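You operate a simulated robot arm through the tools that you are given. There is no shell and no other tool.

You are at the controls of a simulated robot arm. One attempt, no reset.

TASK
Clear the emergency stop and restart the cooling pump, then the vacuum pump.
Fine: both switches to OFF, stop button pulled out, RESET pressed.
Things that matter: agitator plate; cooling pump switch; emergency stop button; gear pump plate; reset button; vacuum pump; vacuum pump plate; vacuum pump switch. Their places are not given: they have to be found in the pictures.

Only the result counts: the job must be done as asked and must still hold three seconds after the hand-in. Knocking over, shifting, dropping, spilling or breaking anything else fails it.

THE ROBOT
A 6-joint arm with a fingered hand, fixed in place. Base frame: the origin is at the foot of the arm, x ahead of it, y to its left, z up. Units: mm, degrees, N and s.
With the tool pointing down near the work surface it reaches from about 580 to 940 mm from the base axis. Its first joint turns from -166.0 to 166.0 degrees. Payload 5 kg.
Tool frame: the origin (TCP) lies between the finger pads and is the grasp point; the fingertips stand 36 mm ahead of it; z points along the fingers, y is the line along which they close. The gripper opens to 120 mm. The gripper's body begins 42 mm behind the TCP. The gripper is a hand of 4 fingers: y runs from the thumb to the fingers, the wrist lies at [-19, -123, -211] in the tool frame, and closing takes about 1.5 s.
Orientation is told as [roll, pitch, yaw] about the base's x, y, z axes, in that order, counted from this pose: with the fingers straight down and the wrist toward the robot, the tool's x, y and z point along [0, 1, 0], [1, 0, 0] and [0, 0, -1] of the base frame.

THE INTERFACE
- The arm moves only by the tool move_arm. Its argument "increments" is text: rows parted by semicolons, each of 7 numbers parted by spaces: the shift along the tool's x, y, z in mm, then the turn, a rotation vector about the tool's x, y, z in degrees, then the finger opening in mm, from 0 to 120. In form: dx dy dz wx wy wz gripper; .... A call has 1 to 20 rows; each row shifts and turns the commanded pose from where the row before left it, along the tool's axes as they then stand. A row lasts 0.2 s, in which the tool goes at most 50 mm and 8.6 degrees; a call with a longer step from one row to the next is refused whole, and so is a gripper value outside its range. Where a pose cannot be reached the arm comes as near as it can. A force on the tool above 40 N (or 10 N above the force at the start of the call, whichever is more), or a blocked arm, ends the call early, and 0.2 s more pass. Each finger travels about 45 mm/s and halts on what it meets, pressing with about 31 N; the grip force reading is that of the motor and also rises with nothing between the fingers. The clock runs only during rows and for 0.2 s after the last one: add rows that do not move to give the fingers time. It gives the time, the measured TCP pose, the force on the tool (base axes), the opening and the grip force at its end, in the units of the frame above (readings bear some noise), with the torque about the TCP (base axes, N m) and any sound that the robot's microphone picked up, and new pictures: "views" is both (left out), scene, wrist or none.
- Cameras (640 x 400 px; columns grow to the right, rows downward): "scene" is fixed at [51.3, -648.6, 1953.2]; the picture's right is [-0.15, -0.99, 0.00], its down [-0.77, 0.12, -0.63] and it looks along [0.62, -0.09, -0.78] (base axes); focal length 250 px, centre (320, 200). "wrist" rides on the gripper at [73, -101, -142] in the tool frame; the picture's right is [-0.79, 0.29, -0.54], its down [-0.56, -0.70, 0.44] and it looks along [-0.25, 0.65, 0.71] (tool axes); focal length 280 px, centre (320, 200).
- lift_body(by): slides the trunk up (or, below 0, down) by that many mm; the arm rides with it, the base frame stays. It gives what a move gives, with no picture.
- hand_shape(shape): the hand has 4 fingers and takes this shape, open, in about a second: jaw (thumb against the fingers, like two jaws); tri (thumb and two fingers); tip (a fingertip pinch); poke (one finger out to press); point (the index stretched); flat (the hand flat); cup (the hand cupped); fist (a fist). The gripper value then closes the fingers along that shape, each until it touches; the sizes above hold for jaw. It gives what a move gives, with no picture.
- locate(camera, pixels): for up to 12 pixels [column, row] of the newest picture of that camera ("zoom" is the newest enlarged one), the place [x, y, z] in the base frame of the surface seen there, good to about 3 mm. The clock stands still meanwhile.
- enlarge(camera, box): a new picture of the part [left, top, right, bottom] of that camera's present view, enlarged. The clock stands still meanwhile.
- finish_job(): hands the job in; it is judged then, once.

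Open the gripper and draw the arm clear of the work before you hand the job in, unless the task says otherwise.

The tools are called after "Call:" as name(argument=value, ...) on one line, values as JSON. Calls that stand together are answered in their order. move_arm: Moves the arm, as the interface text tells. Its arguments: {"type":"object","properties":{"increments":{"type":"string"},"views":{"type":"string","enum":["both","scene","wrist","none"]}},"required":["increments"]} The other tools are called the same way: lift_body (by) slides the trunk up or down; hand_shape (shape) gives the hand a shape; locate (camera, pixels) gives the place of the surface under pixels of a picture; enlarge (camera, box) takes an enlarged picture of a part of a camera's view; finish_job () hands the job in.

At the start:

```text
clock: 0.0
eef_pos: [547.2, -460.0, 1644.1]
ee_rot: [0.1, 0.0, 0.0]
wrist_force: [-0.1, 0.0, 0.0]
moment: [0.03, 0.01, 0.0]
grip_width: 119.5
finger_force: 0.1
shape: jaw
trunk travel left (down, up): [-682.0, 158.0]
```

scene: 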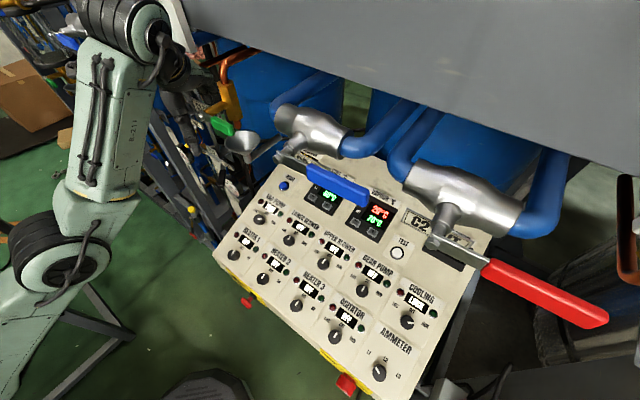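
wrist: 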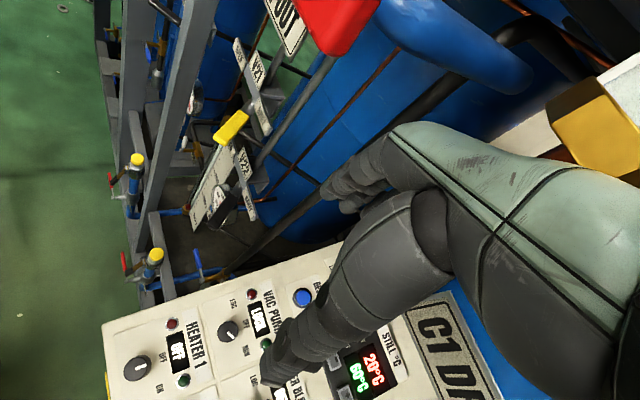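

The scene picture shows a control panel with rotary switches around (230-440, 170-390) and two red items at (247,302) and (346,384). I'll enlarge the panel to read the labels.

Call:
enlarge(camera="scene", box=[210, 150, 370, 250])

Call:
enlarge(camera="scene", box=[210, 230, 370, 330])

Call:
enlarge(camera="scene", box=[320, 230, 480, 330])

Call:
enlarge(camera="scene", box=[300, 300, 460, 400])

```text
4.00 times, centred on (290, 200) of scene
```

zoom: 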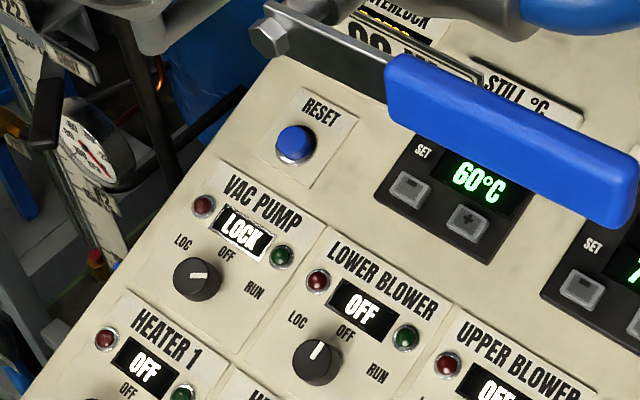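

```text
4.00 times, centred on (290, 280) of scene
```

zoom: 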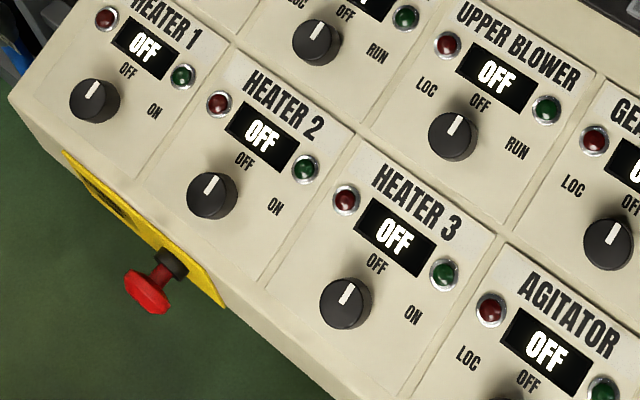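

```text
4.00 times, centred on (400, 280) of scene
```

zoom: 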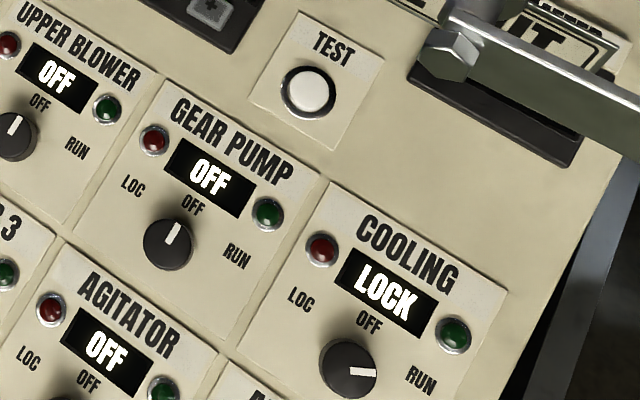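

```text
4.00 times, centred on (380, 350) of scene
```

zoom: 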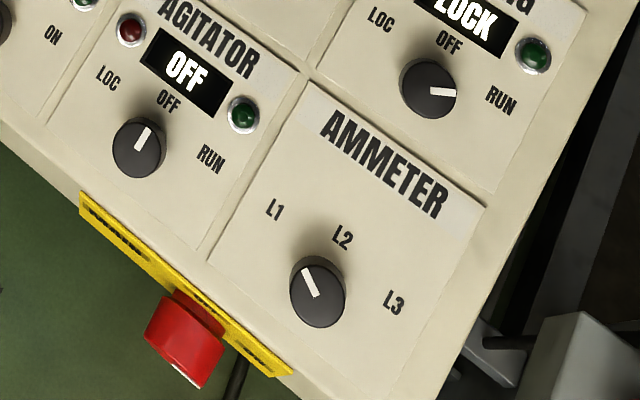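

Cooling switch (zoom right, scene ~(407,322)) and VAC PUMP switch (scene ~(259,219)) both stand towards RUN with displays showing LOCK; RESET is the blue button at scene (284,186). Let me look closely at the two red buttons and the wrist view, and get 3D positions.

Call:
enlarge(camera="scene", box=[320, 350, 400, 400])

Call:
enlarge(camera="scene", box=[215, 275, 295, 325])

Call:
locate(camera="scene", pixels=[[284, 186], [259, 219], [407, 322], [346, 384], [247, 302], [226, 250], [380, 373], [440, 280], [335, 337], [361, 289], [296, 306], [398, 253]])

Call:
enlarge(camera="wrist", box=[80, 200, 400, 400])

```text
8.00 times, centred on (360, 375) of scene
```

zoom: 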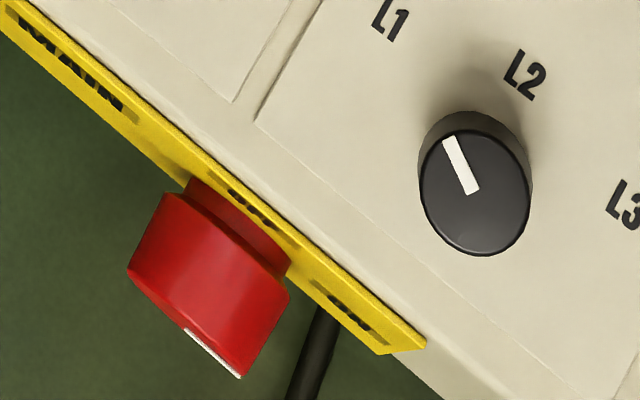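

```text
8.00 times, centred on (255, 300) of scene
```

zoom: 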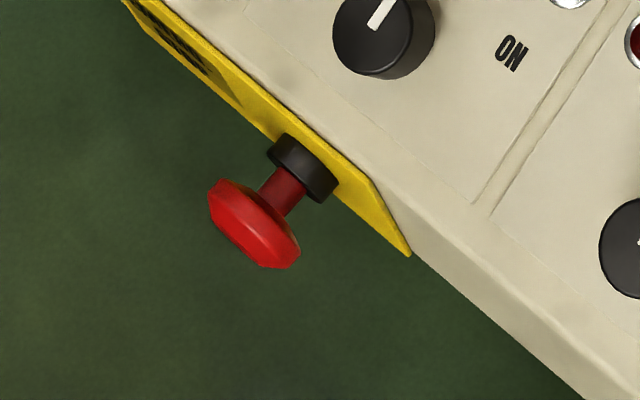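

```text
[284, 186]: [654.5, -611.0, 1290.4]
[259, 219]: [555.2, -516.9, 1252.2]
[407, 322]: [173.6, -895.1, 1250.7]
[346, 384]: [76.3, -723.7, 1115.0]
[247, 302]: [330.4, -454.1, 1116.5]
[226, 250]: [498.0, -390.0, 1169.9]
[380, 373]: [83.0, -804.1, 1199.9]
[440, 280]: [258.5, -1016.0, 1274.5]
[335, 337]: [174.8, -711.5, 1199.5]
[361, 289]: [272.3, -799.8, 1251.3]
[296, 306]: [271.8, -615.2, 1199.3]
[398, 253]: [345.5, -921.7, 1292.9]
```

```text
2.00 times, centred on (240, 300) of wrist
```

zoom: 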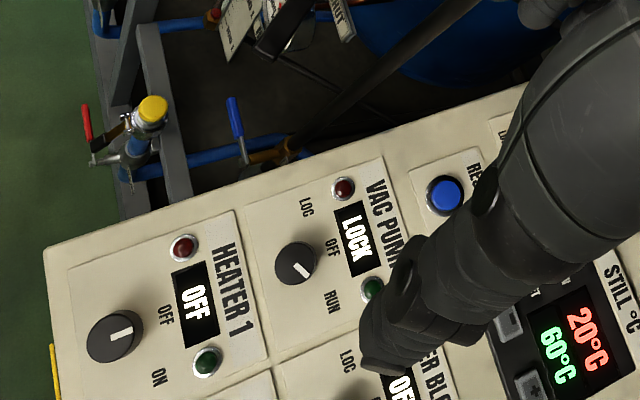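

The right red button (scene (346,384)) sits close to its yellow plate, while the left one (247,302) shows an exposed neck, so I need to read both plates. I locate obstacles (valve handles, pipes) and more panel points before moving.

Call:
locate(camera="scene", pixels=[[310, 170], [365, 200], [338, 186], [283, 156], [310, 125], [440, 240], [495, 268], [600, 322], [465, 195], [400, 150], [545, 200], [490, 235]])

Call:
locate(camera="scene", pixels=[[336, 384], [352, 392], [338, 372], [366, 392], [346, 375], [353, 381], [322, 352], [371, 391], [243, 302], [253, 297], [258, 304], [232, 278]])

Call:
enlarge(camera="scene", box=[270, 130, 430, 230])

```text
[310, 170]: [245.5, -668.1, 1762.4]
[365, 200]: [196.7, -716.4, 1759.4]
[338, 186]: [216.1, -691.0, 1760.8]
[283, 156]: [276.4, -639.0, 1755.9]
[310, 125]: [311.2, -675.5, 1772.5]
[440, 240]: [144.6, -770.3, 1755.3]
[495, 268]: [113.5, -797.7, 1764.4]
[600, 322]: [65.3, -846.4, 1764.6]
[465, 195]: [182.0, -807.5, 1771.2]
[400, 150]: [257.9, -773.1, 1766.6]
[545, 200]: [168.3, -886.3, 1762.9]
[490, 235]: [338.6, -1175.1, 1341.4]
```

```text
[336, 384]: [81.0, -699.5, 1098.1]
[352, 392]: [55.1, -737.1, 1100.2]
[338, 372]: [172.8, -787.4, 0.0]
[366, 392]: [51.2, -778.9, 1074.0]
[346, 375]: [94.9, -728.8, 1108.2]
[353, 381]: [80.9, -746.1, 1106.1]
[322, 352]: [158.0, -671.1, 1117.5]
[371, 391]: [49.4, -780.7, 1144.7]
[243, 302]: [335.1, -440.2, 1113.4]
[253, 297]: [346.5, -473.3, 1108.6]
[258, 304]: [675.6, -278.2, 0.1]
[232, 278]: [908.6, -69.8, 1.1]
```

```text
4.00 times, centred on (350, 180) of scene
```

zoom: 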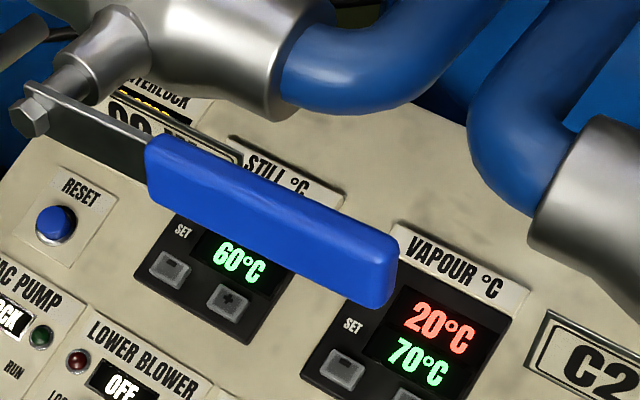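

The valves and handles hang overhead at z≈1760, well above the panel (1115–1290). I'll locate points on the arm's links to learn its posture before lowering the trunk.

Call:
locate(camera="scene", pixels=[[120, 20], [160, 30], [110, 120], [95, 190], [60, 250], [85, 240], [20, 330], [10, 380], [170, 70], [5, 300], [130, 60], [75, 300]])

Call:
enlarge(camera="scene", box=[0, 0, 320, 200])

Call:
enlarge(camera="wrist", box=[0, 0, 640, 400])

```text
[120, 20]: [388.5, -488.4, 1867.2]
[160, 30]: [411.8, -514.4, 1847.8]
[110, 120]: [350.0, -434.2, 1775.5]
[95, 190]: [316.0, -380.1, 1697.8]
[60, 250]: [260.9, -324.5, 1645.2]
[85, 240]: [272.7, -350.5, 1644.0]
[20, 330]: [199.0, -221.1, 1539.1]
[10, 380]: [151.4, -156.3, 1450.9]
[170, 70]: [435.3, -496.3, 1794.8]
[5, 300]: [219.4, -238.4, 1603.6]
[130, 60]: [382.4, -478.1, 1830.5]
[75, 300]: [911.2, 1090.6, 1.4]
```

```text
2.00 times, centred on (160, 100) of scene
```

zoom: 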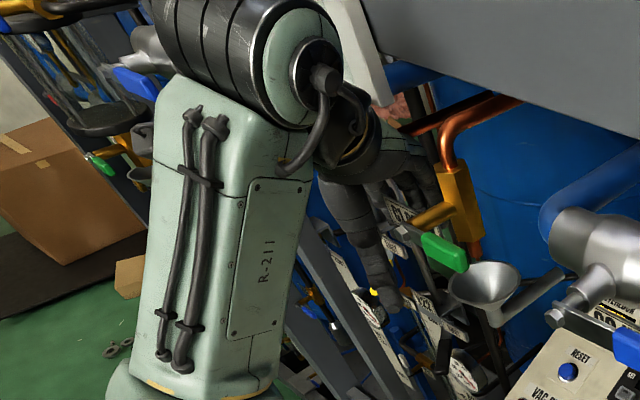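

```text
1.00 times, centred on (320, 200) of wrist (not enlarged: the box is as wide or as high as the picture)
```

zoom: 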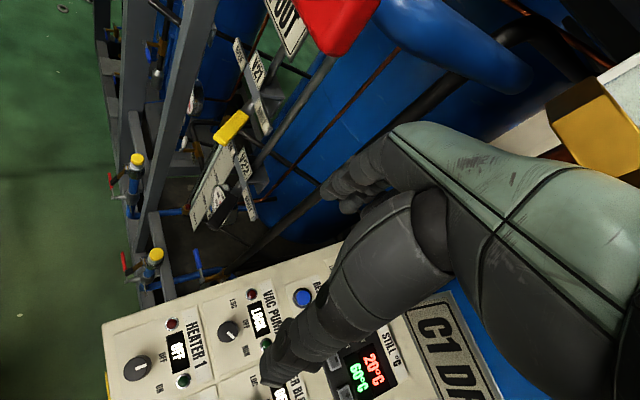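

The arm is posed shoulder low, elbow at about (265,-335,1645), wrist ~(400,-490,1860), with clear air below. I lower the trunk by 220 mm so that the arm sits below the overhead valves.

Call:
lift_body(by=-220)

```text
clock: 2.3
eef_pos: [545.4, -460.3, 1423.8]
ee_rot: [0.0, 0.0, 0.0]
wrist_force: [-0.7, -0.1, -0.1]
moment: [-0.03, 0.0, 0.01]
grip_width: 119.5
finger_force: 0.1
shape: jaw
trunk travel left (down, up): [-462.0, 378.0]
```

The trunk is down and the TCP is at z≈1424. I zoom hard on the two yellow plates in the scene view to try to read their text.

Call:
enlarge(camera="scene", box=[316, 346, 348, 366])

Call:
enlarge(camera="scene", box=[344, 374, 376, 394])

Call:
enlarge(camera="scene", box=[222, 264, 262, 289])

Call:
enlarge(camera="wrist", box=[0, 0, 640, 400])

```text
16.00 times, centred on (332, 356) of scene
```

zoom: 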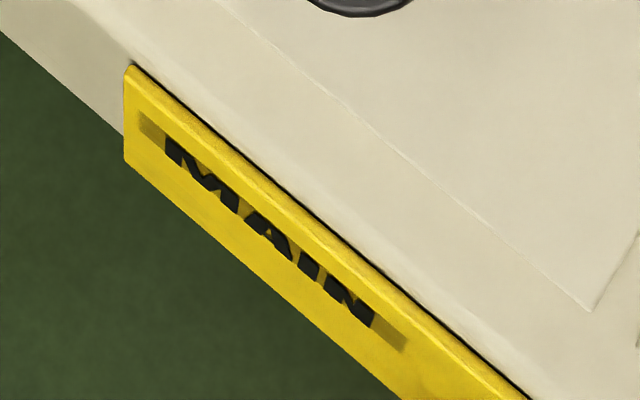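

```text
16.00 times, centred on (360, 384) of scene
```

zoom: 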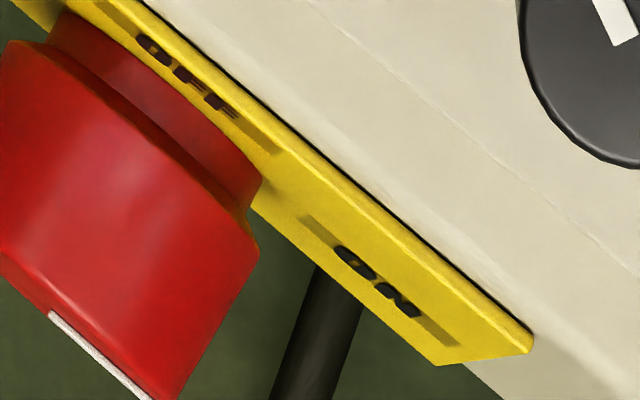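

```text
16.00 times, centred on (242, 276) of scene
```

zoom: 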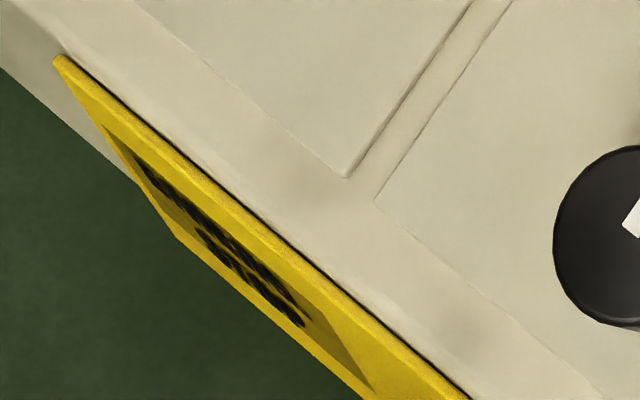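

```text
1.00 times, centred on (320, 200) of wrist (not enlarged: the box is as wide or as high as the picture)
```

zoom: 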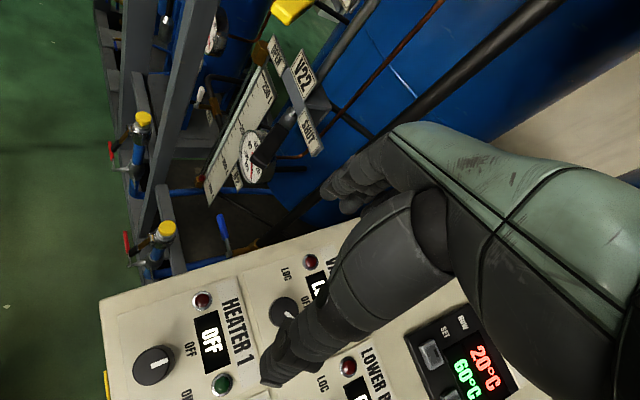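

The right red item is the MAIN OFF/ON rotary switch (leave it alone); the left red mushroom (247,302) with black collar is the emergency stop. I zoom on it and locate points of head, neck, collar and plate.

Call:
enlarge(camera="scene", box=[231, 282, 271, 307])

```text
16.00 times, centred on (251, 294) of scene
```

zoom: 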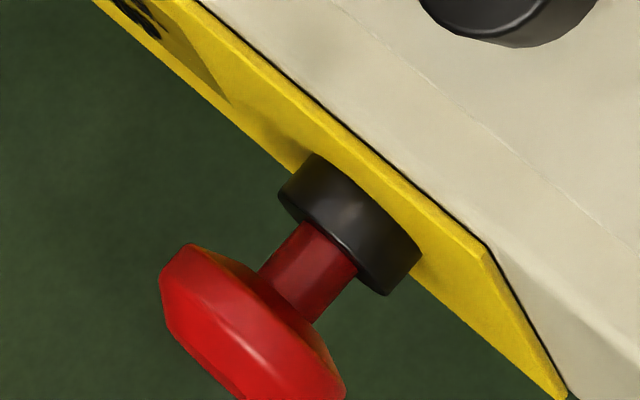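

Call:
locate(camera="zoom", pixels=[[195, 250], [250, 320], [335, 385], [305, 270], [330, 270], [310, 165], [350, 210], [410, 250], [300, 120], [480, 250], [230, 80], [280, 300]])

Call:
locate(camera="scene", pixels=[[240, 290], [243, 296], [246, 300], [252, 307], [250, 308], [247, 305], [229, 268], [266, 307], [284, 181], [284, 192], [280, 192], [295, 185]])

```text
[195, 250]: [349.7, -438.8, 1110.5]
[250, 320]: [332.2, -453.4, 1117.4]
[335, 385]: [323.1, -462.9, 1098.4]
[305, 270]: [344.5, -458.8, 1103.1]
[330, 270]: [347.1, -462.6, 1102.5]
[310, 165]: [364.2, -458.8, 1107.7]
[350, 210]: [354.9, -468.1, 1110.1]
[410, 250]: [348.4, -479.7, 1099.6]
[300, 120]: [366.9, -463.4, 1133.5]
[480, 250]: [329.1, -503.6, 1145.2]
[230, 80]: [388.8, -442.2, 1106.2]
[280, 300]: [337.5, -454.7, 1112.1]
```

```text
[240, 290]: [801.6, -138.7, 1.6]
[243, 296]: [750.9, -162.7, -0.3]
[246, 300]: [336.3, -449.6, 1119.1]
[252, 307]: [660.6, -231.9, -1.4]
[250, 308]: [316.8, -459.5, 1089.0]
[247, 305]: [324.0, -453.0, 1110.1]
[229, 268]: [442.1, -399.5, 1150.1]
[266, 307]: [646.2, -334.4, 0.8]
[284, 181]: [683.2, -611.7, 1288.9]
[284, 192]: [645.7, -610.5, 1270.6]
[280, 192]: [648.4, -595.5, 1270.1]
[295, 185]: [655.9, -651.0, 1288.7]
```

Analysis: panel faces the robot at yaw −45° tilted 21.7°, with vac switch at (555,-517,1252), cooling at (174,-895,1251), stop head around (335,-450,1096). I turn the tool to match the panel normal and hover over the vacuum switch.

Call:
move_arm(increments="0 0 0 0 0 7.5 120; 0 0 0 0 0 7.5 120; 0 0 0 0 0 7.5 120; 0 0 0 0 0 7.5 120; 0 0 0 0 0 7.5 120; 0 0 0 0 0 7.5 120; 0 0 0 -7.3 0 0 120; 0 0 0 -7.2 0 0 120; 0 0 0 -7.2 0 0 120; -16.6 -10 28.5 0 0 0 120; -16.6 -10 28.4 0 0 0 120; 0 0 0 0 0 0 120", views="both")

```text
clock: 4.9
eef_pos: [543.9, -507.3, 1378.2]
ee_rot: [0.0, -21.6, -45.0]
wrist_force: [0.2, 0.9, 0.5]
moment: [0.0, -0.01, -0.02]
grip_width: 119.4
finger_force: 0.0
shape: jaw
out of reach, approached as far as the arm can: row 1, 2, 3, 4, 5, 7
trunk travel left (down, up): [-462.0, 378.0]
```

scene: 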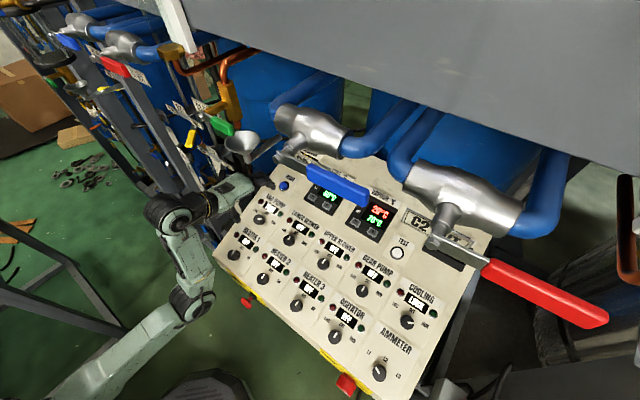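
wrist: 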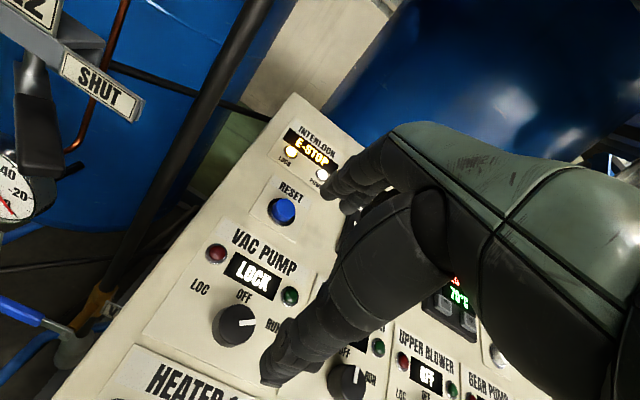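

The hand is now over the vac pump area and the INTERLOCK display reads E-STOP (wrist (310,150)). I zoom into the scene picture to check the hand, and the wrist picture for the vac switch at (235,325).

Call:
enlarge(camera="scene", box=[130, 130, 330, 255])

Call:
enlarge(camera="wrist", box=[140, 100, 460, 300])

Call:
enlarge(camera="wrist", box=[140, 200, 460, 400])

Call:
locate(camera="wrist", pixels=[[235, 325], [222, 310], [248, 338], [280, 210], [205, 350], [200, 310], [255, 275], [270, 375], [335, 185], [217, 252], [290, 296], [246, 310]])

```text
3.20 times, centred on (230, 192) of scene
```

zoom: 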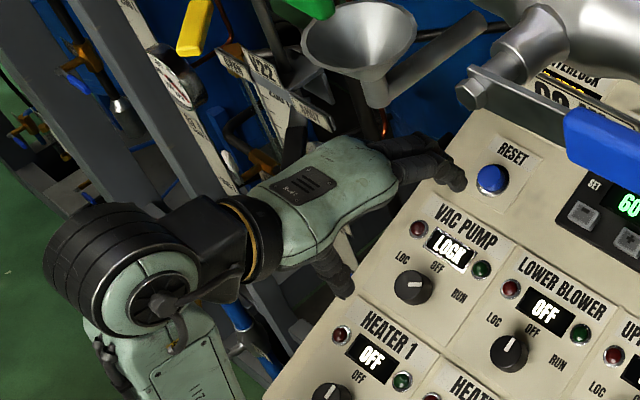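

```text
2.00 times, centred on (300, 200) of wrist
```

zoom: 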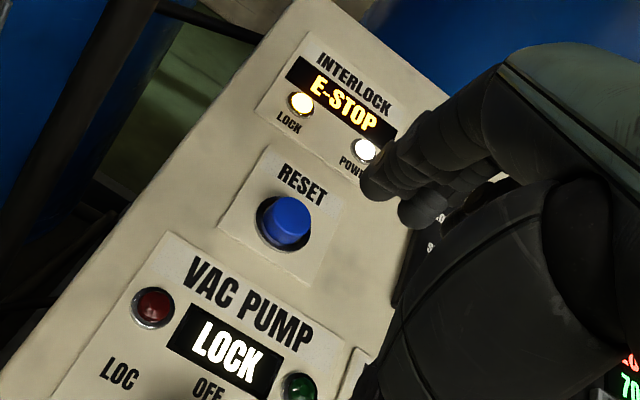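

```text
2.00 times, centred on (300, 300) of wrist
```

zoom: 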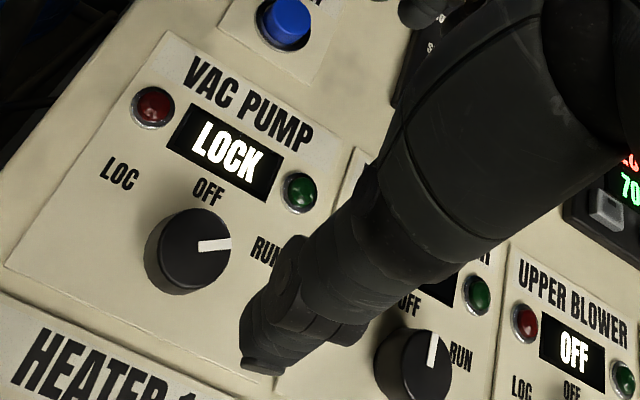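

```text
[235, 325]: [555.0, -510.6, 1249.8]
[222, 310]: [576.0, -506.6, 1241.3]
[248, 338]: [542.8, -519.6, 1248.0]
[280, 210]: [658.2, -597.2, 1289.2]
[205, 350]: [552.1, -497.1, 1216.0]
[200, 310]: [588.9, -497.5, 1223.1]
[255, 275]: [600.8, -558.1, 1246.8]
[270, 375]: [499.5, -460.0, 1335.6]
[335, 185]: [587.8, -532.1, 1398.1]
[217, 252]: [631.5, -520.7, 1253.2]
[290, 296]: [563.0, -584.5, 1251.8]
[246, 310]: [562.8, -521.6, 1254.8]
```

The vac knob is a plain 27 mm high cylinder with its white mark toward RUN. I zoom in tightly to locate the knob rim and the RESET button exactly.

Call:
enlarge(camera="wrist", box=[190, 285, 290, 347.5])

```text
6.40 times, centred on (240, 316) of wrist
```

zoom: 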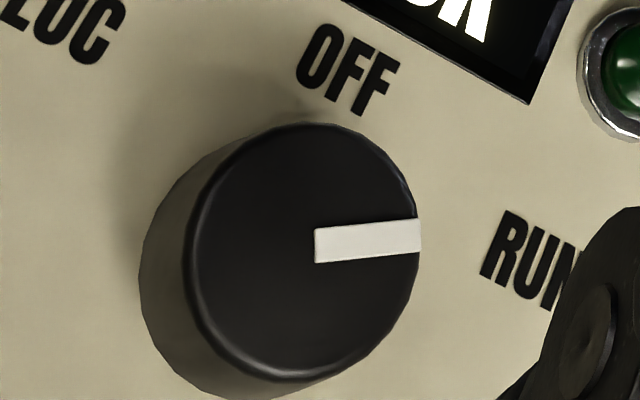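

Call:
locate(camera="zoom", pixels=[[305, 250], [200, 240], [405, 260], [310, 135], [300, 365], [320, 245], [415, 235], [350, 75], [515, 265], [95, 25], [120, 120], [450, 350]])

Call:
enlarge(camera="wrist", box=[240, 180, 320, 230])

```text
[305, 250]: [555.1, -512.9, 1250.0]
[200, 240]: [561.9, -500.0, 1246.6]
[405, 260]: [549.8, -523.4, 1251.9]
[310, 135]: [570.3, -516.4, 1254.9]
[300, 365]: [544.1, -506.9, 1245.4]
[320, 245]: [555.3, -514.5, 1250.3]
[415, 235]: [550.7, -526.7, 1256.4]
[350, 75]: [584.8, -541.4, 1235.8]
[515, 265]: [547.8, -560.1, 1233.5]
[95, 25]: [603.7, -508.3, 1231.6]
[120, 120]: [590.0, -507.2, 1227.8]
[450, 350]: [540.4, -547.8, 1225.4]
```

```text
8.00 times, centred on (280, 205) of wrist
```

zoom: 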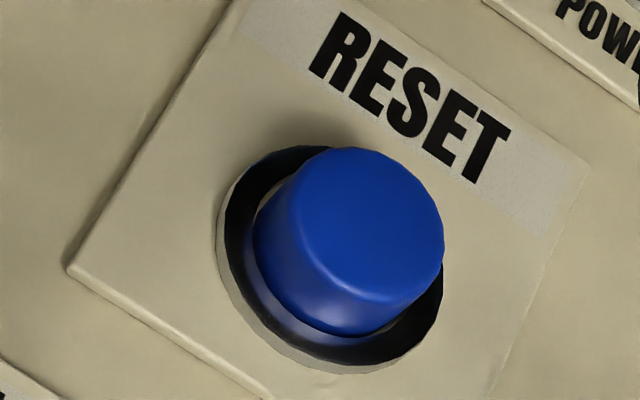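

The vac knob top centre is about (555,-513,1250), ~29 mm across, mark ~60° clockwise from OFF. Now the RESET cap centre.

Call:
locate(camera="zoom", pixels=[[370, 225], [310, 200], [435, 240], [370, 155], [360, 290], [480, 300], [180, 250], [230, 230]])

Call:
move_arm(increments="0 0 0 0 0 0 80; 0 0 0 0 0 0 70", views="none")

```text
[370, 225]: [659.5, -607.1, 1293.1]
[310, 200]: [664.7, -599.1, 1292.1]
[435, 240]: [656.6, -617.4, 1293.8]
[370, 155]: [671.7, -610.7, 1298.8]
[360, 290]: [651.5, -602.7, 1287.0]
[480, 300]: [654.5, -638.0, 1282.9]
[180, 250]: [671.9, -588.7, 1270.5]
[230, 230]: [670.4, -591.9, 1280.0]
```

```text
clock: 5.5
eef_pos: [544.7, -506.8, 1378.0]
ee_rot: [0.0, -21.8, -45.0]
wrist_force: [-0.7, 0.8, 0.2]
moment: [0.03, -0.01, -0.01]
grip_width: 70.7
finger_force: 0.1
shape: jaw
trunk travel left (down, up): [-462.0, 378.0]
```

TCP is 36 mm too far up-panel from the vac knob axis at 123 mm height. I shift down-panel, approach to ~75 mm height, and pre-turn the tool +30° clockwise for the later counter-clockwise twist.

Call:
move_arm(increments="4.2 -36 0 0 0 0 70; 0 0 24 0 0 0 70; 0 0 24 0 0 0 70; 0 0 0 0 0 7.5 70; 0 0 0 0 0 7.5 70; 0 0 0 0 0 7.5 70; 0 0 0 0 0 7.5 70; 0 0 0 0 0 0 70", views="both")

```text
clock: 7.3
eef_pos: [548.8, -510.3, 1324.7]
ee_rot: [11.3, -18.6, -76.9]
wrist_force: [-0.9, 0.1, 0.0]
moment: [0.02, 0.0, 0.0]
grip_width: 70.2
finger_force: 0.1
shape: jaw
out of reach, approached as far as the arm can: row 1
trunk travel left (down, up): [-462.0, 378.0]
```

scene: 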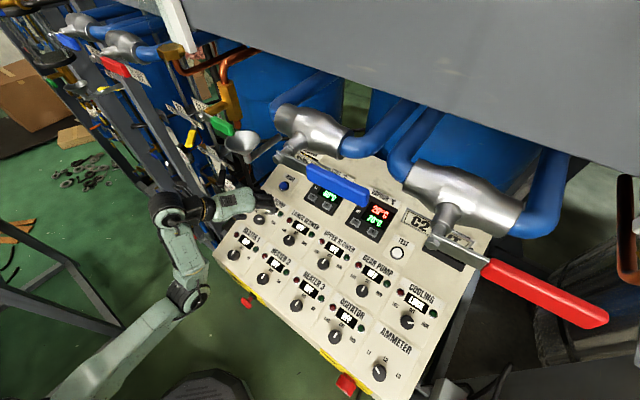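
wrist: 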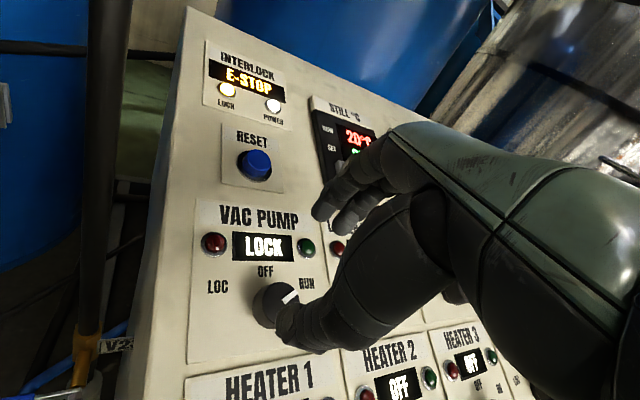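

Two-finger hover is 21 mm too far up-panel still (first row was clipped), with the knob at wrist (272,303). I correct the offset in small steps.

Call:
move_arm(increments="-2.5 -6.8 0 0 0 0 70; -2.5 -6.8 0 0 0 0 70; -2.4 -6.8 0 0 0 0 70; 0 0 0 0 0 0 70", views="wrist")

```text
clock: 8.3
eef_pos: [545.4, -498.7, 1316.1]
ee_rot: [11.3, -18.8, -76.9]
wrist_force: [0.5, -0.1, 0.2]
moment: [0.0, -0.02, -0.03]
grip_width: 70.3
finger_force: 0.0
shape: jaw
out of reach, approached as far as the arm can: row 2, 3
trunk travel left (down, up): [-462.0, 378.0]
```

wrist: 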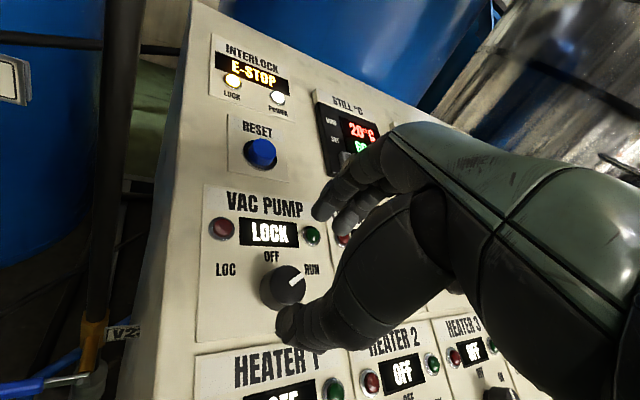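

The arm stops about 8 mm short (rows 2, 3 flagged), so the elbow posture is limiting. I locate the shoulder/elbow/wrist in the scene to decide how to shift the trunk.

Call:
move_arm(increments="0 0 0 0 0 0 70", views="scene")

Call:
enlarge(camera="scene", box=[40, 160, 296, 320])

Call:
locate(camera="scene", pixels=[[80, 385], [130, 345], [160, 320], [190, 300], [205, 290], [185, 255], [170, 215], [165, 200], [195, 208], [235, 205], [180, 275], [60, 398]])

```text
clock: 8.7
eef_pos: [545.7, -499.3, 1314.8]
ee_rot: [11.4, -18.8, -76.6]
wrist_force: [0.5, 0.1, -0.4]
moment: [0.01, 0.02, 0.02]
grip_width: 70.1
finger_force: 0.1
shape: jaw
trunk travel left (down, up): [-462.0, 378.0]
```

scene: 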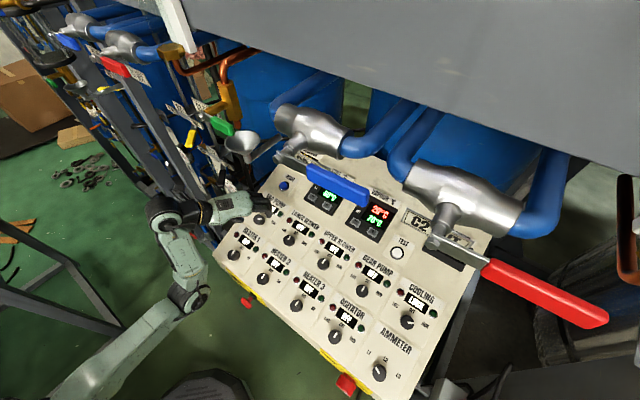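

```text
2.50 times, centred on (168, 240) of scene
```

zoom: 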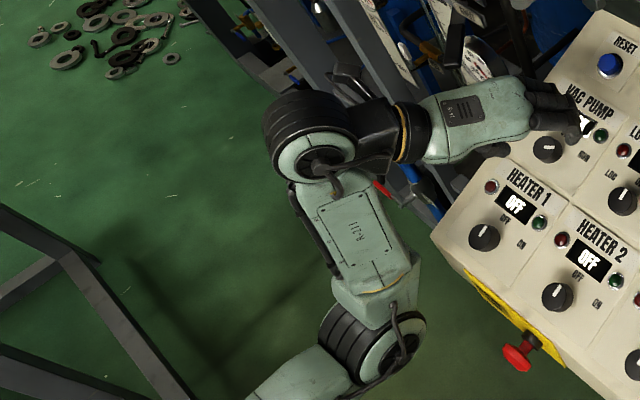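

```text
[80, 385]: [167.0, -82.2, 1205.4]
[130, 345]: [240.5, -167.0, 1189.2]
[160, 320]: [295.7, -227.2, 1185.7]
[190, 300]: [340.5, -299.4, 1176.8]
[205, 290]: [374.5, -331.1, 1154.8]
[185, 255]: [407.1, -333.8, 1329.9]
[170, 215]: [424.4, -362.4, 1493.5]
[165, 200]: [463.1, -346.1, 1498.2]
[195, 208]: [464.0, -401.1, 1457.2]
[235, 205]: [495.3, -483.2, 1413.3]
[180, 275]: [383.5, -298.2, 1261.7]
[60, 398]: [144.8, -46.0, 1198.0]
```

The upper arm is now nearly horizontal and the forearm nearly vertical, so a lower trunk with the wrist relatively higher should free it. I first raise the tool straight up by 140 mm.

Call:
move_arm(increments="3.7 6.4 -18.6 0 0 0 70; 3.7 6.4 -18.6 0 0 0 70; 3.7 6.4 -18.6 0 0 0 70; 3.7 6.4 -18.6 0 0 0 70; 3.7 6.4 -18.6 0 0 0 70; 3.7 6.4 -18.6 0 0 0 70; 3.7 6.4 -18.6 0 0 0 70; 0 0 0 0 0 0 70", views="none")

```text
clock: 10.5
eef_pos: [545.3, -500.3, 1455.1]
ee_rot: [11.2, -18.6, -76.7]
wrist_force: [0.0, -0.1, 0.3]
moment: [-0.02, 0.0, 0.0]
grip_width: 70.1
finger_force: 0.1
shape: jaw
trunk travel left (down, up): [-462.0, 378.0]
```

The tool rose without any clipping to z≈1455. Now I lower the trunk by 130 mm to return to the hover height with more elbow room.

Call:
lift_body(by=-130)

```text
clock: 12.1
eef_pos: [545.4, -499.2, 1325.4]
ee_rot: [11.4, -18.7, -76.8]
wrist_force: [0.2, 0.9, -0.9]
moment: [0.02, -0.02, 0.02]
grip_width: 70.3
finger_force: 0.1
shape: jaw
trunk travel left (down, up): [-332.0, 508.0]
```

Now I trim the 12 mm offset toward the knob axis and come down 35 mm, then look.

Call:
move_arm(increments="-3.7 -4.8 0 0 0 0 70; -3.8 -4.8 0 0 0 0 70; 0 0 12 0 0 0 70; 0 0 12 0 0 0 70; 0 0 11 0 0 0 70; 0 0 0 0 0 0 70", views="both")

```text
clock: 13.5
eef_pos: [547.8, -503.4, 1289.2]
ee_rot: [11.4, -18.6, -76.8]
wrist_force: [0.2, -1.0, -0.1]
moment: [0.03, 0.02, -0.02]
grip_width: 70.4
finger_force: 0.1
shape: jaw
out of reach, approached as far as the arm can: row 2
trunk travel left (down, up): [-332.0, 508.0]
```

scene: 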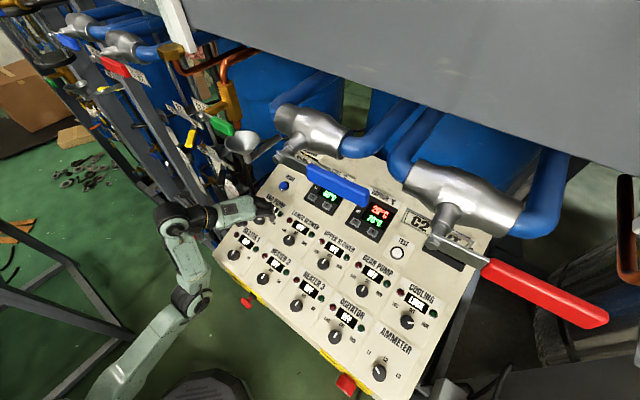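
wrist: 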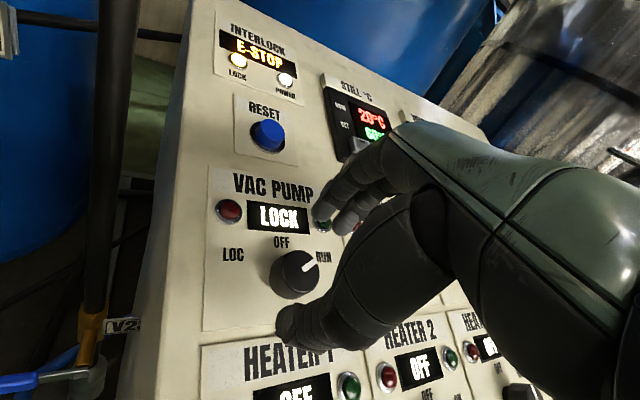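

Knob is at wrist (295,273) between thumb (290,325) and fingers (325,215); TCP is ~3 mm off the axis at 40 mm height. I descend the last 22 mm with a small trim, gripper at 62.

Call:
move_arm(increments="-0.8 -1.3 8 0 0 0 62; -0.7 -1.3 8 0 0 0 62; 0 0 6 0 0 0 62; 0 0 0 0 0 0 62", views="wrist")

```text
clock: 14.5
eef_pos: [551.9, -507.2, 1266.9]
ee_rot: [11.3, -18.6, -76.9]
wrist_force: [0.5, -0.3, 0.8]
moment: [-0.01, 0.02, 0.0]
grip_width: 62.5
finger_force: 0.1
shape: jaw
trunk travel left (down, up): [-332.0, 508.0]
```

wrist: 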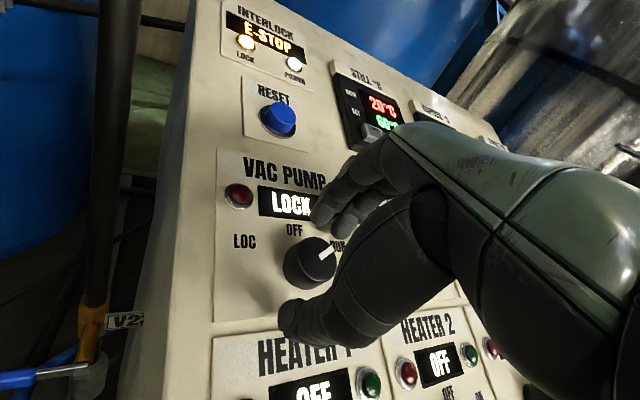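

The knob (308,262) sits between thumb (295,320) and fingers (325,215), with TCP on the axis at ~18 mm. I close the fingers on it.

Call:
move_arm(increments="0 0 0 0 0 0 40; 0 0 0 0 0 0 20; 0 0 0 0 0 0 15; 0 0 0 0 0 0 15; 0 0 0 0 0 0 15; 0 0 0 0 0 0 15", views="both")

```text
clock: 15.9
eef_pos: [552.1, -506.4, 1266.1]
ee_rot: [11.2, -18.6, -76.8]
wrist_force: [-1.7, 2.9, -3.9]
moment: [0.09, 0.04, -0.01]
grip_width: 25.4
finger_force: 31.1
shape: jaw
trunk travel left (down, up): [-332.0, 508.0]
```

scene: 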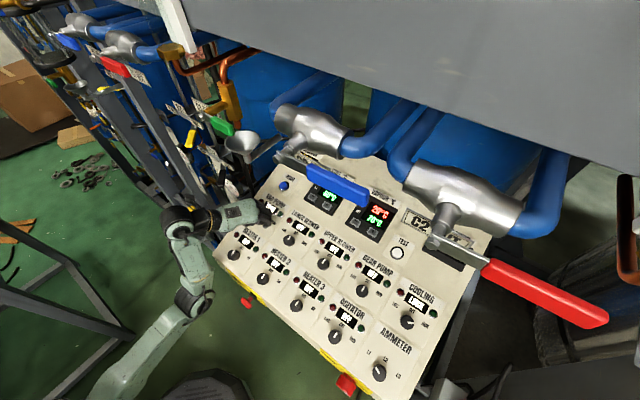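
wrist: 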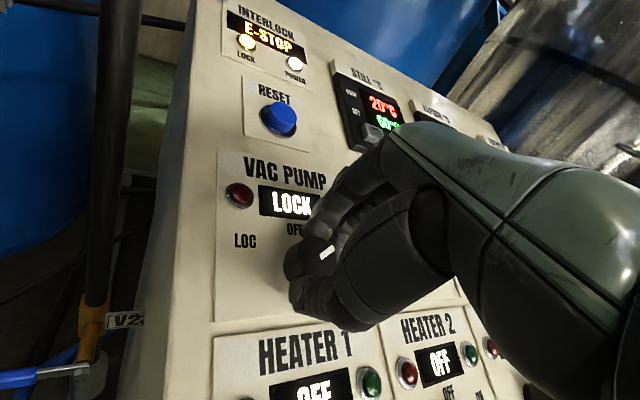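

The fingers have closed with 31 N at 25 mm. I zoom in to check how the knob is held.

Call:
enlarge(camera="wrist", box=[240, 190, 400, 290])

Call:
enlarge(camera="scene", box=[180, 170, 308, 250])

```text
4.00 times, centred on (320, 240) of wrist
```

zoom: 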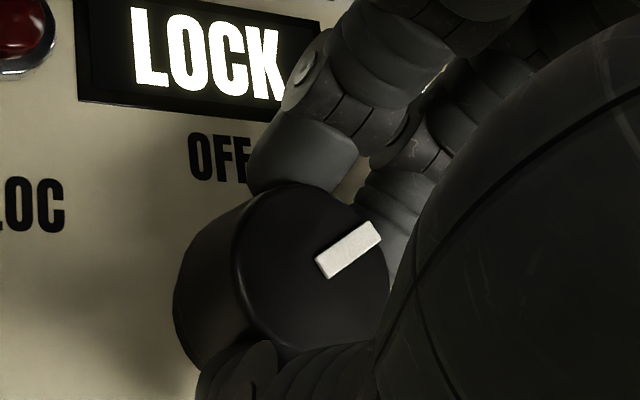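

```text
5.00 times, centred on (244, 210) of scene
```

zoom: 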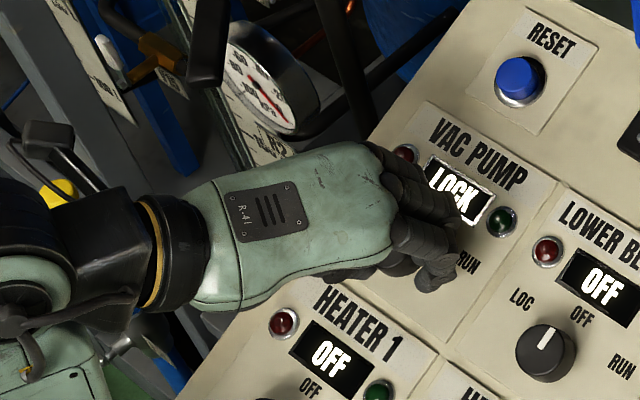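

The knob is firmly held by thumb and two fingers. I twist counter-clockwise 30° first (toward OFF) and check the readings.

Call:
move_arm(increments="0 0 0 0 0 -6 15; 0 0 0 0 0 -6 15; 0 0 0 0 0 -6 15; 0 0 0 0 0 -6 15; 0 0 0 0 0 -6 15; 0 0 0 0 0 0 15", views="wrist")

```text
clock: 17.3
eef_pos: [551.1, -508.2, 1266.8]
ee_rot: [-0.1, -21.8, -44.9]
wrist_force: [2.0, 3.2, -3.6]
moment: [0.1, 0.0, 0.04]
grip_width: 25.4
finger_force: 30.6
shape: jaw
trunk travel left (down, up): [-332.0, 508.0]
```

wrist: 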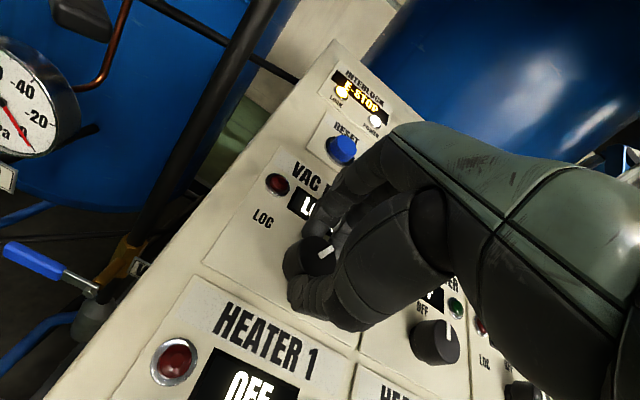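

The mark stays fixed relative to the hand, so the knob turns along. I continue another 30°.

Call:
move_arm(increments="0 0 0 0 0 -6 15; 0 0 0 0 0 -6 15; 0 0 0 0 0 -6 15; 0 0 0 0 0 -6 15; 0 0 0 0 0 -6 15; 0 0 0 0 0 0 15", views="both")

Call:
enlarge(camera="scene", box=[180, 170, 308, 250])

Call:
enlarge(camera="wrist", box=[240, 190, 400, 290])

```text
clock: 18.7
eef_pos: [553.1, -506.9, 1267.4]
ee_rot: [-11.3, -18.7, -13.0]
wrist_force: [0.9, 4.7, -3.1]
moment: [0.11, -0.04, 0.03]
grip_width: 25.0
finger_force: 31.0
shape: jaw
trunk travel left (down, up): [-332.0, 508.0]
```

scene: 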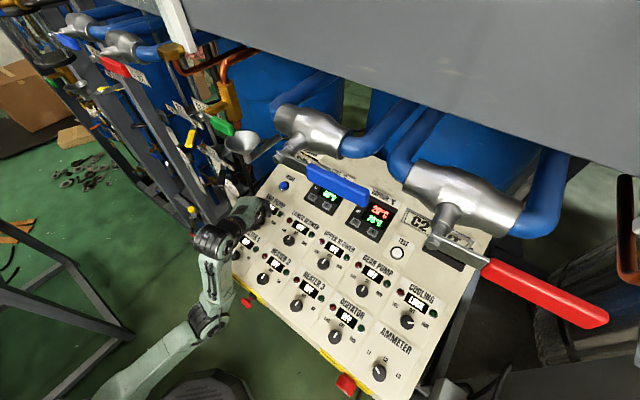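
wrist: 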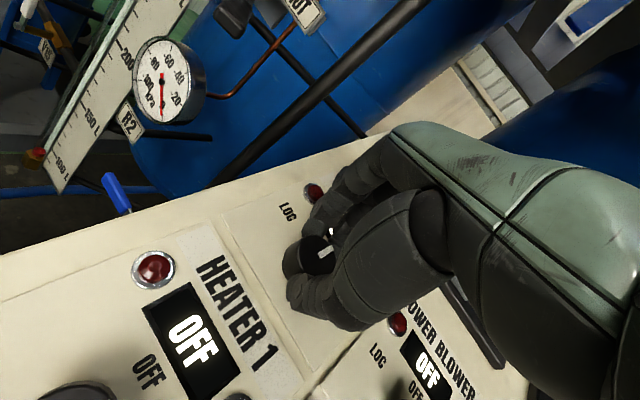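

```text
5.00 times, centred on (244, 210) of scene
```

zoom: 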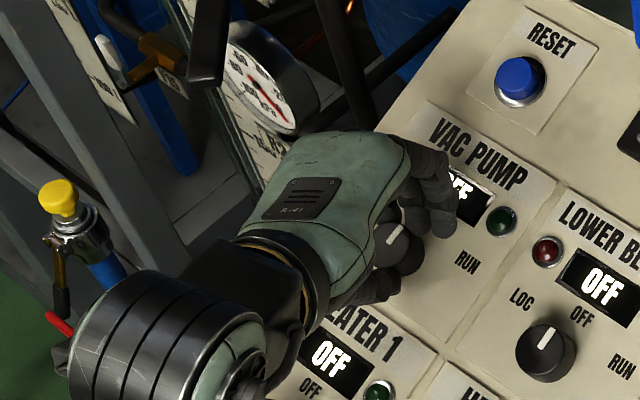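

```text
4.00 times, centred on (320, 240) of wrist
```

zoom: 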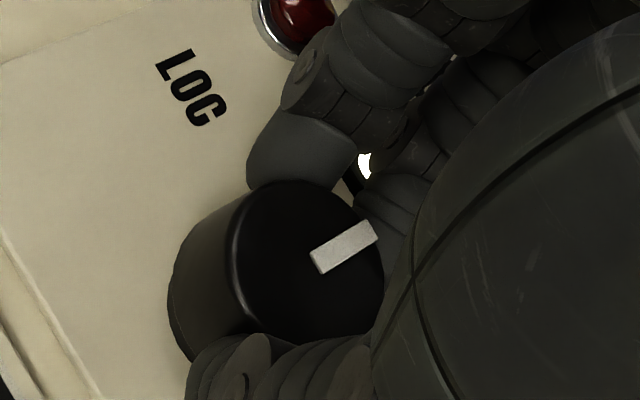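

The VAC PUMP display now shows OFF and the mark is parallel with LOWER BLOWER's. I open the fingers and rise off along the knob axis.

Call:
move_arm(increments="0 0 0 0 0 0 40; 0 0 0 0 0 0 62; 0 0 0 0 0 0 62; 0 0 0 0 0 0 62; 0 0 -15 0 0 0 62; 0 0 -20 0 0 0 62; 0 0 -20 0 0 0 62; 0 0 -20 0 0 0 62; 0 0 -20 0 0 0 62; 0 0 0 0 0 0 62", views="both")

Call:
enlarge(camera="scene", box=[180, 170, 308, 250])

```text
clock: 20.9
eef_pos: [526.6, -483.5, 1354.7]
ee_rot: [-11.2, -18.5, -13.0]
wrist_force: [0.2, 0.2, 0.0]
moment: [-0.01, -0.03, -0.03]
grip_width: 61.4
finger_force: 0.1
shape: jaw
trunk travel left (down, up): [-332.0, 508.0]
```

scene: 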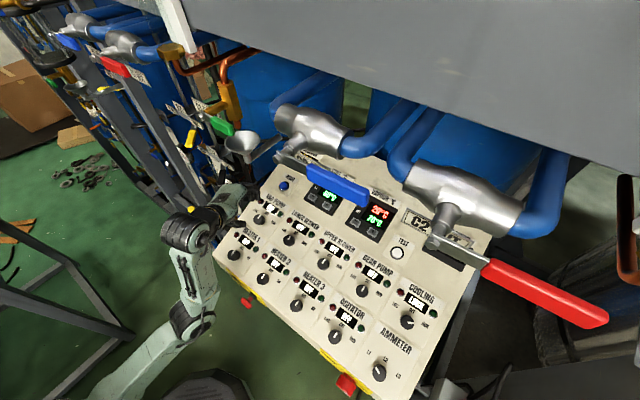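
wrist: 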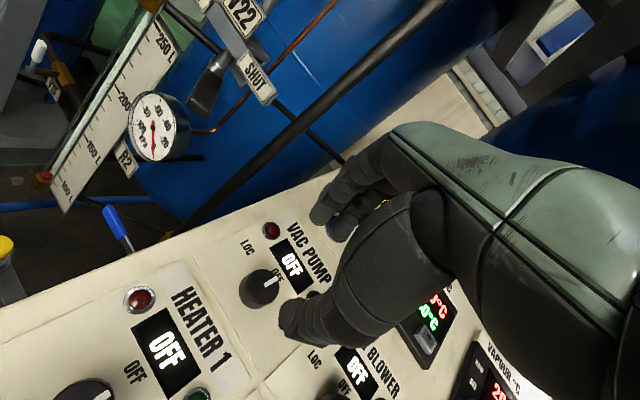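

```text
5.00 times, centred on (244, 210) of scene
```

zoom: 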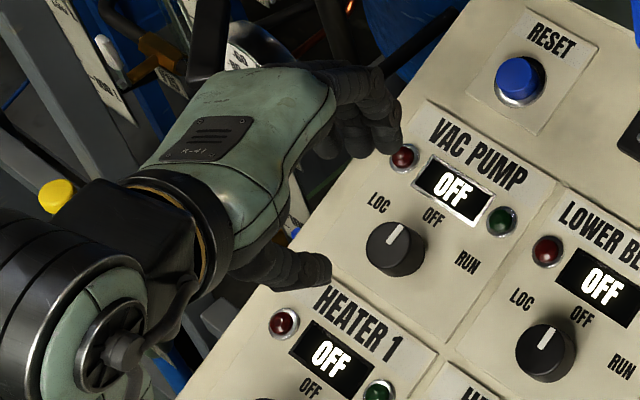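

VAC PUMP now reads OFF with the mark at OFF. Next is the COOLING knob at about (174,-895,1251); I raise the trunk by 120 mm to allow the longer reach.

Call:
lift_body(by=120)

```text
clock: 22.4
eef_pos: [527.5, -483.4, 1475.1]
ee_rot: [-11.2, -18.7, -13.1]
wrist_force: [-0.5, 0.4, -0.3]
moment: [-0.02, 0.04, 0.01]
grip_width: 61.5
finger_force: 0.0
shape: jaw
trunk travel left (down, up): [-452.0, 388.0]
```

At trunk −230 I rotate the tool +90° (to +60° from panel-up) so the wrist will trail on the near side for the cooling knob.

Call:
move_arm(increments="0 0 0 0 0 7.5 70; 0 0 0 0 0 7.5 70; 0 0 0 0 0 7.5 70; 0 0 0 0 0 7.5 70; 0 0 0 0 0 7.5 70; 0 0 0 0 0 7.5 70; 0 0 0 0 0 7.5 70; 0 0 0 0 0 7.5 70; 0 0 0 0 0 7.5 70; 0 0 0 0 0 7.5 70; 0 0 0 0 0 7.5 70; 0 0 0 0 0 7.5 70; 0 0 0 0 0 0 70", views="both")

```text
clock: 25.2
eef_pos: [535.7, -492.4, 1479.8]
ee_rot: [18.9, -10.8, -106.9]
wrist_force: [0.6, 1.1, -0.8]
moment: [-0.02, 0.01, -0.03]
grip_width: 69.3
finger_force: 0.0
shape: jaw
out of reach, approached as far as the arm can: row 6, 9, 12
trunk travel left (down, up): [-452.0, 388.0]
```

scene: 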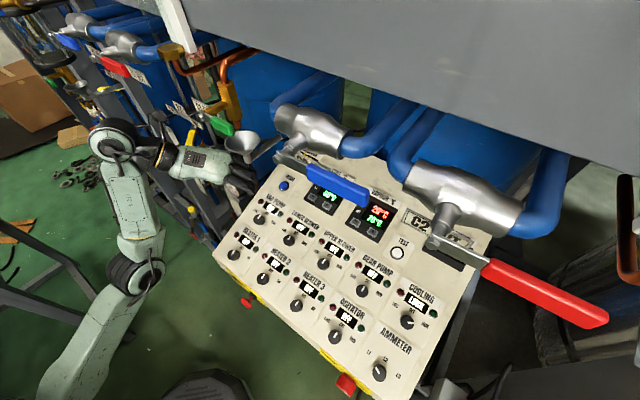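
wrist: 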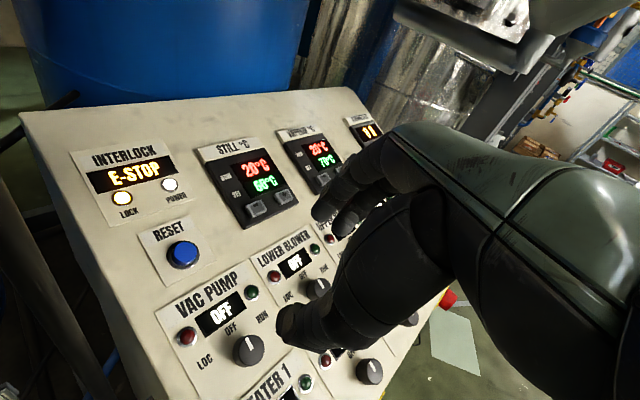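

Now I translate along the panel to the right (about 270 mm, half the way to the cooling knob), keeping height.

Call:
move_arm(increments="-16.8 29 3 0 0 0 70; -16.8 29 3 0 0 0 70; -16.8 29 3 0 0 0 70; -16.8 29 3 0 0 0 70; -16.8 29 3 0 0 0 70; -16.8 29 3 0 0 0 70; -16.8 29 3 0 0 0 70; -16.8 29 3 0 0 0 70; 0 0 0 0 0 0 70", views="scene")

```text
clock: 26.9
eef_pos: [396.5, -646.7, 1464.0]
ee_rot: [18.7, -11.2, -104.8]
wrist_force: [29.4, 37.3, -7.8]
moment: [-6.22, 4.69, -1.46]
grip_width: 69.7
finger_force: 0.2
shape: jaw
trunk travel left (down, up): [-452.0, 388.0]
stopped in row 8: the force on the tool passed its limit at 49 N (the readings are from after the stop); the commanded pose is now the measured one
```

scene: 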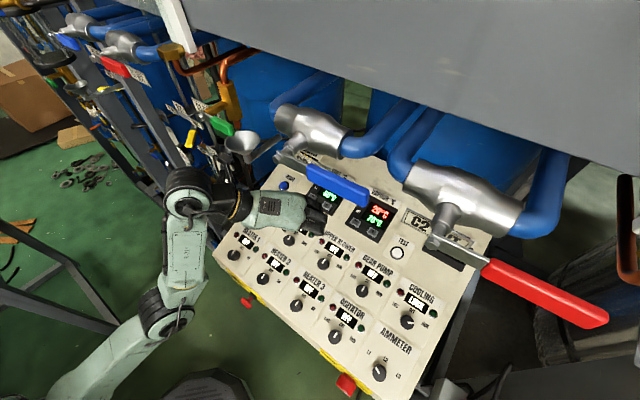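

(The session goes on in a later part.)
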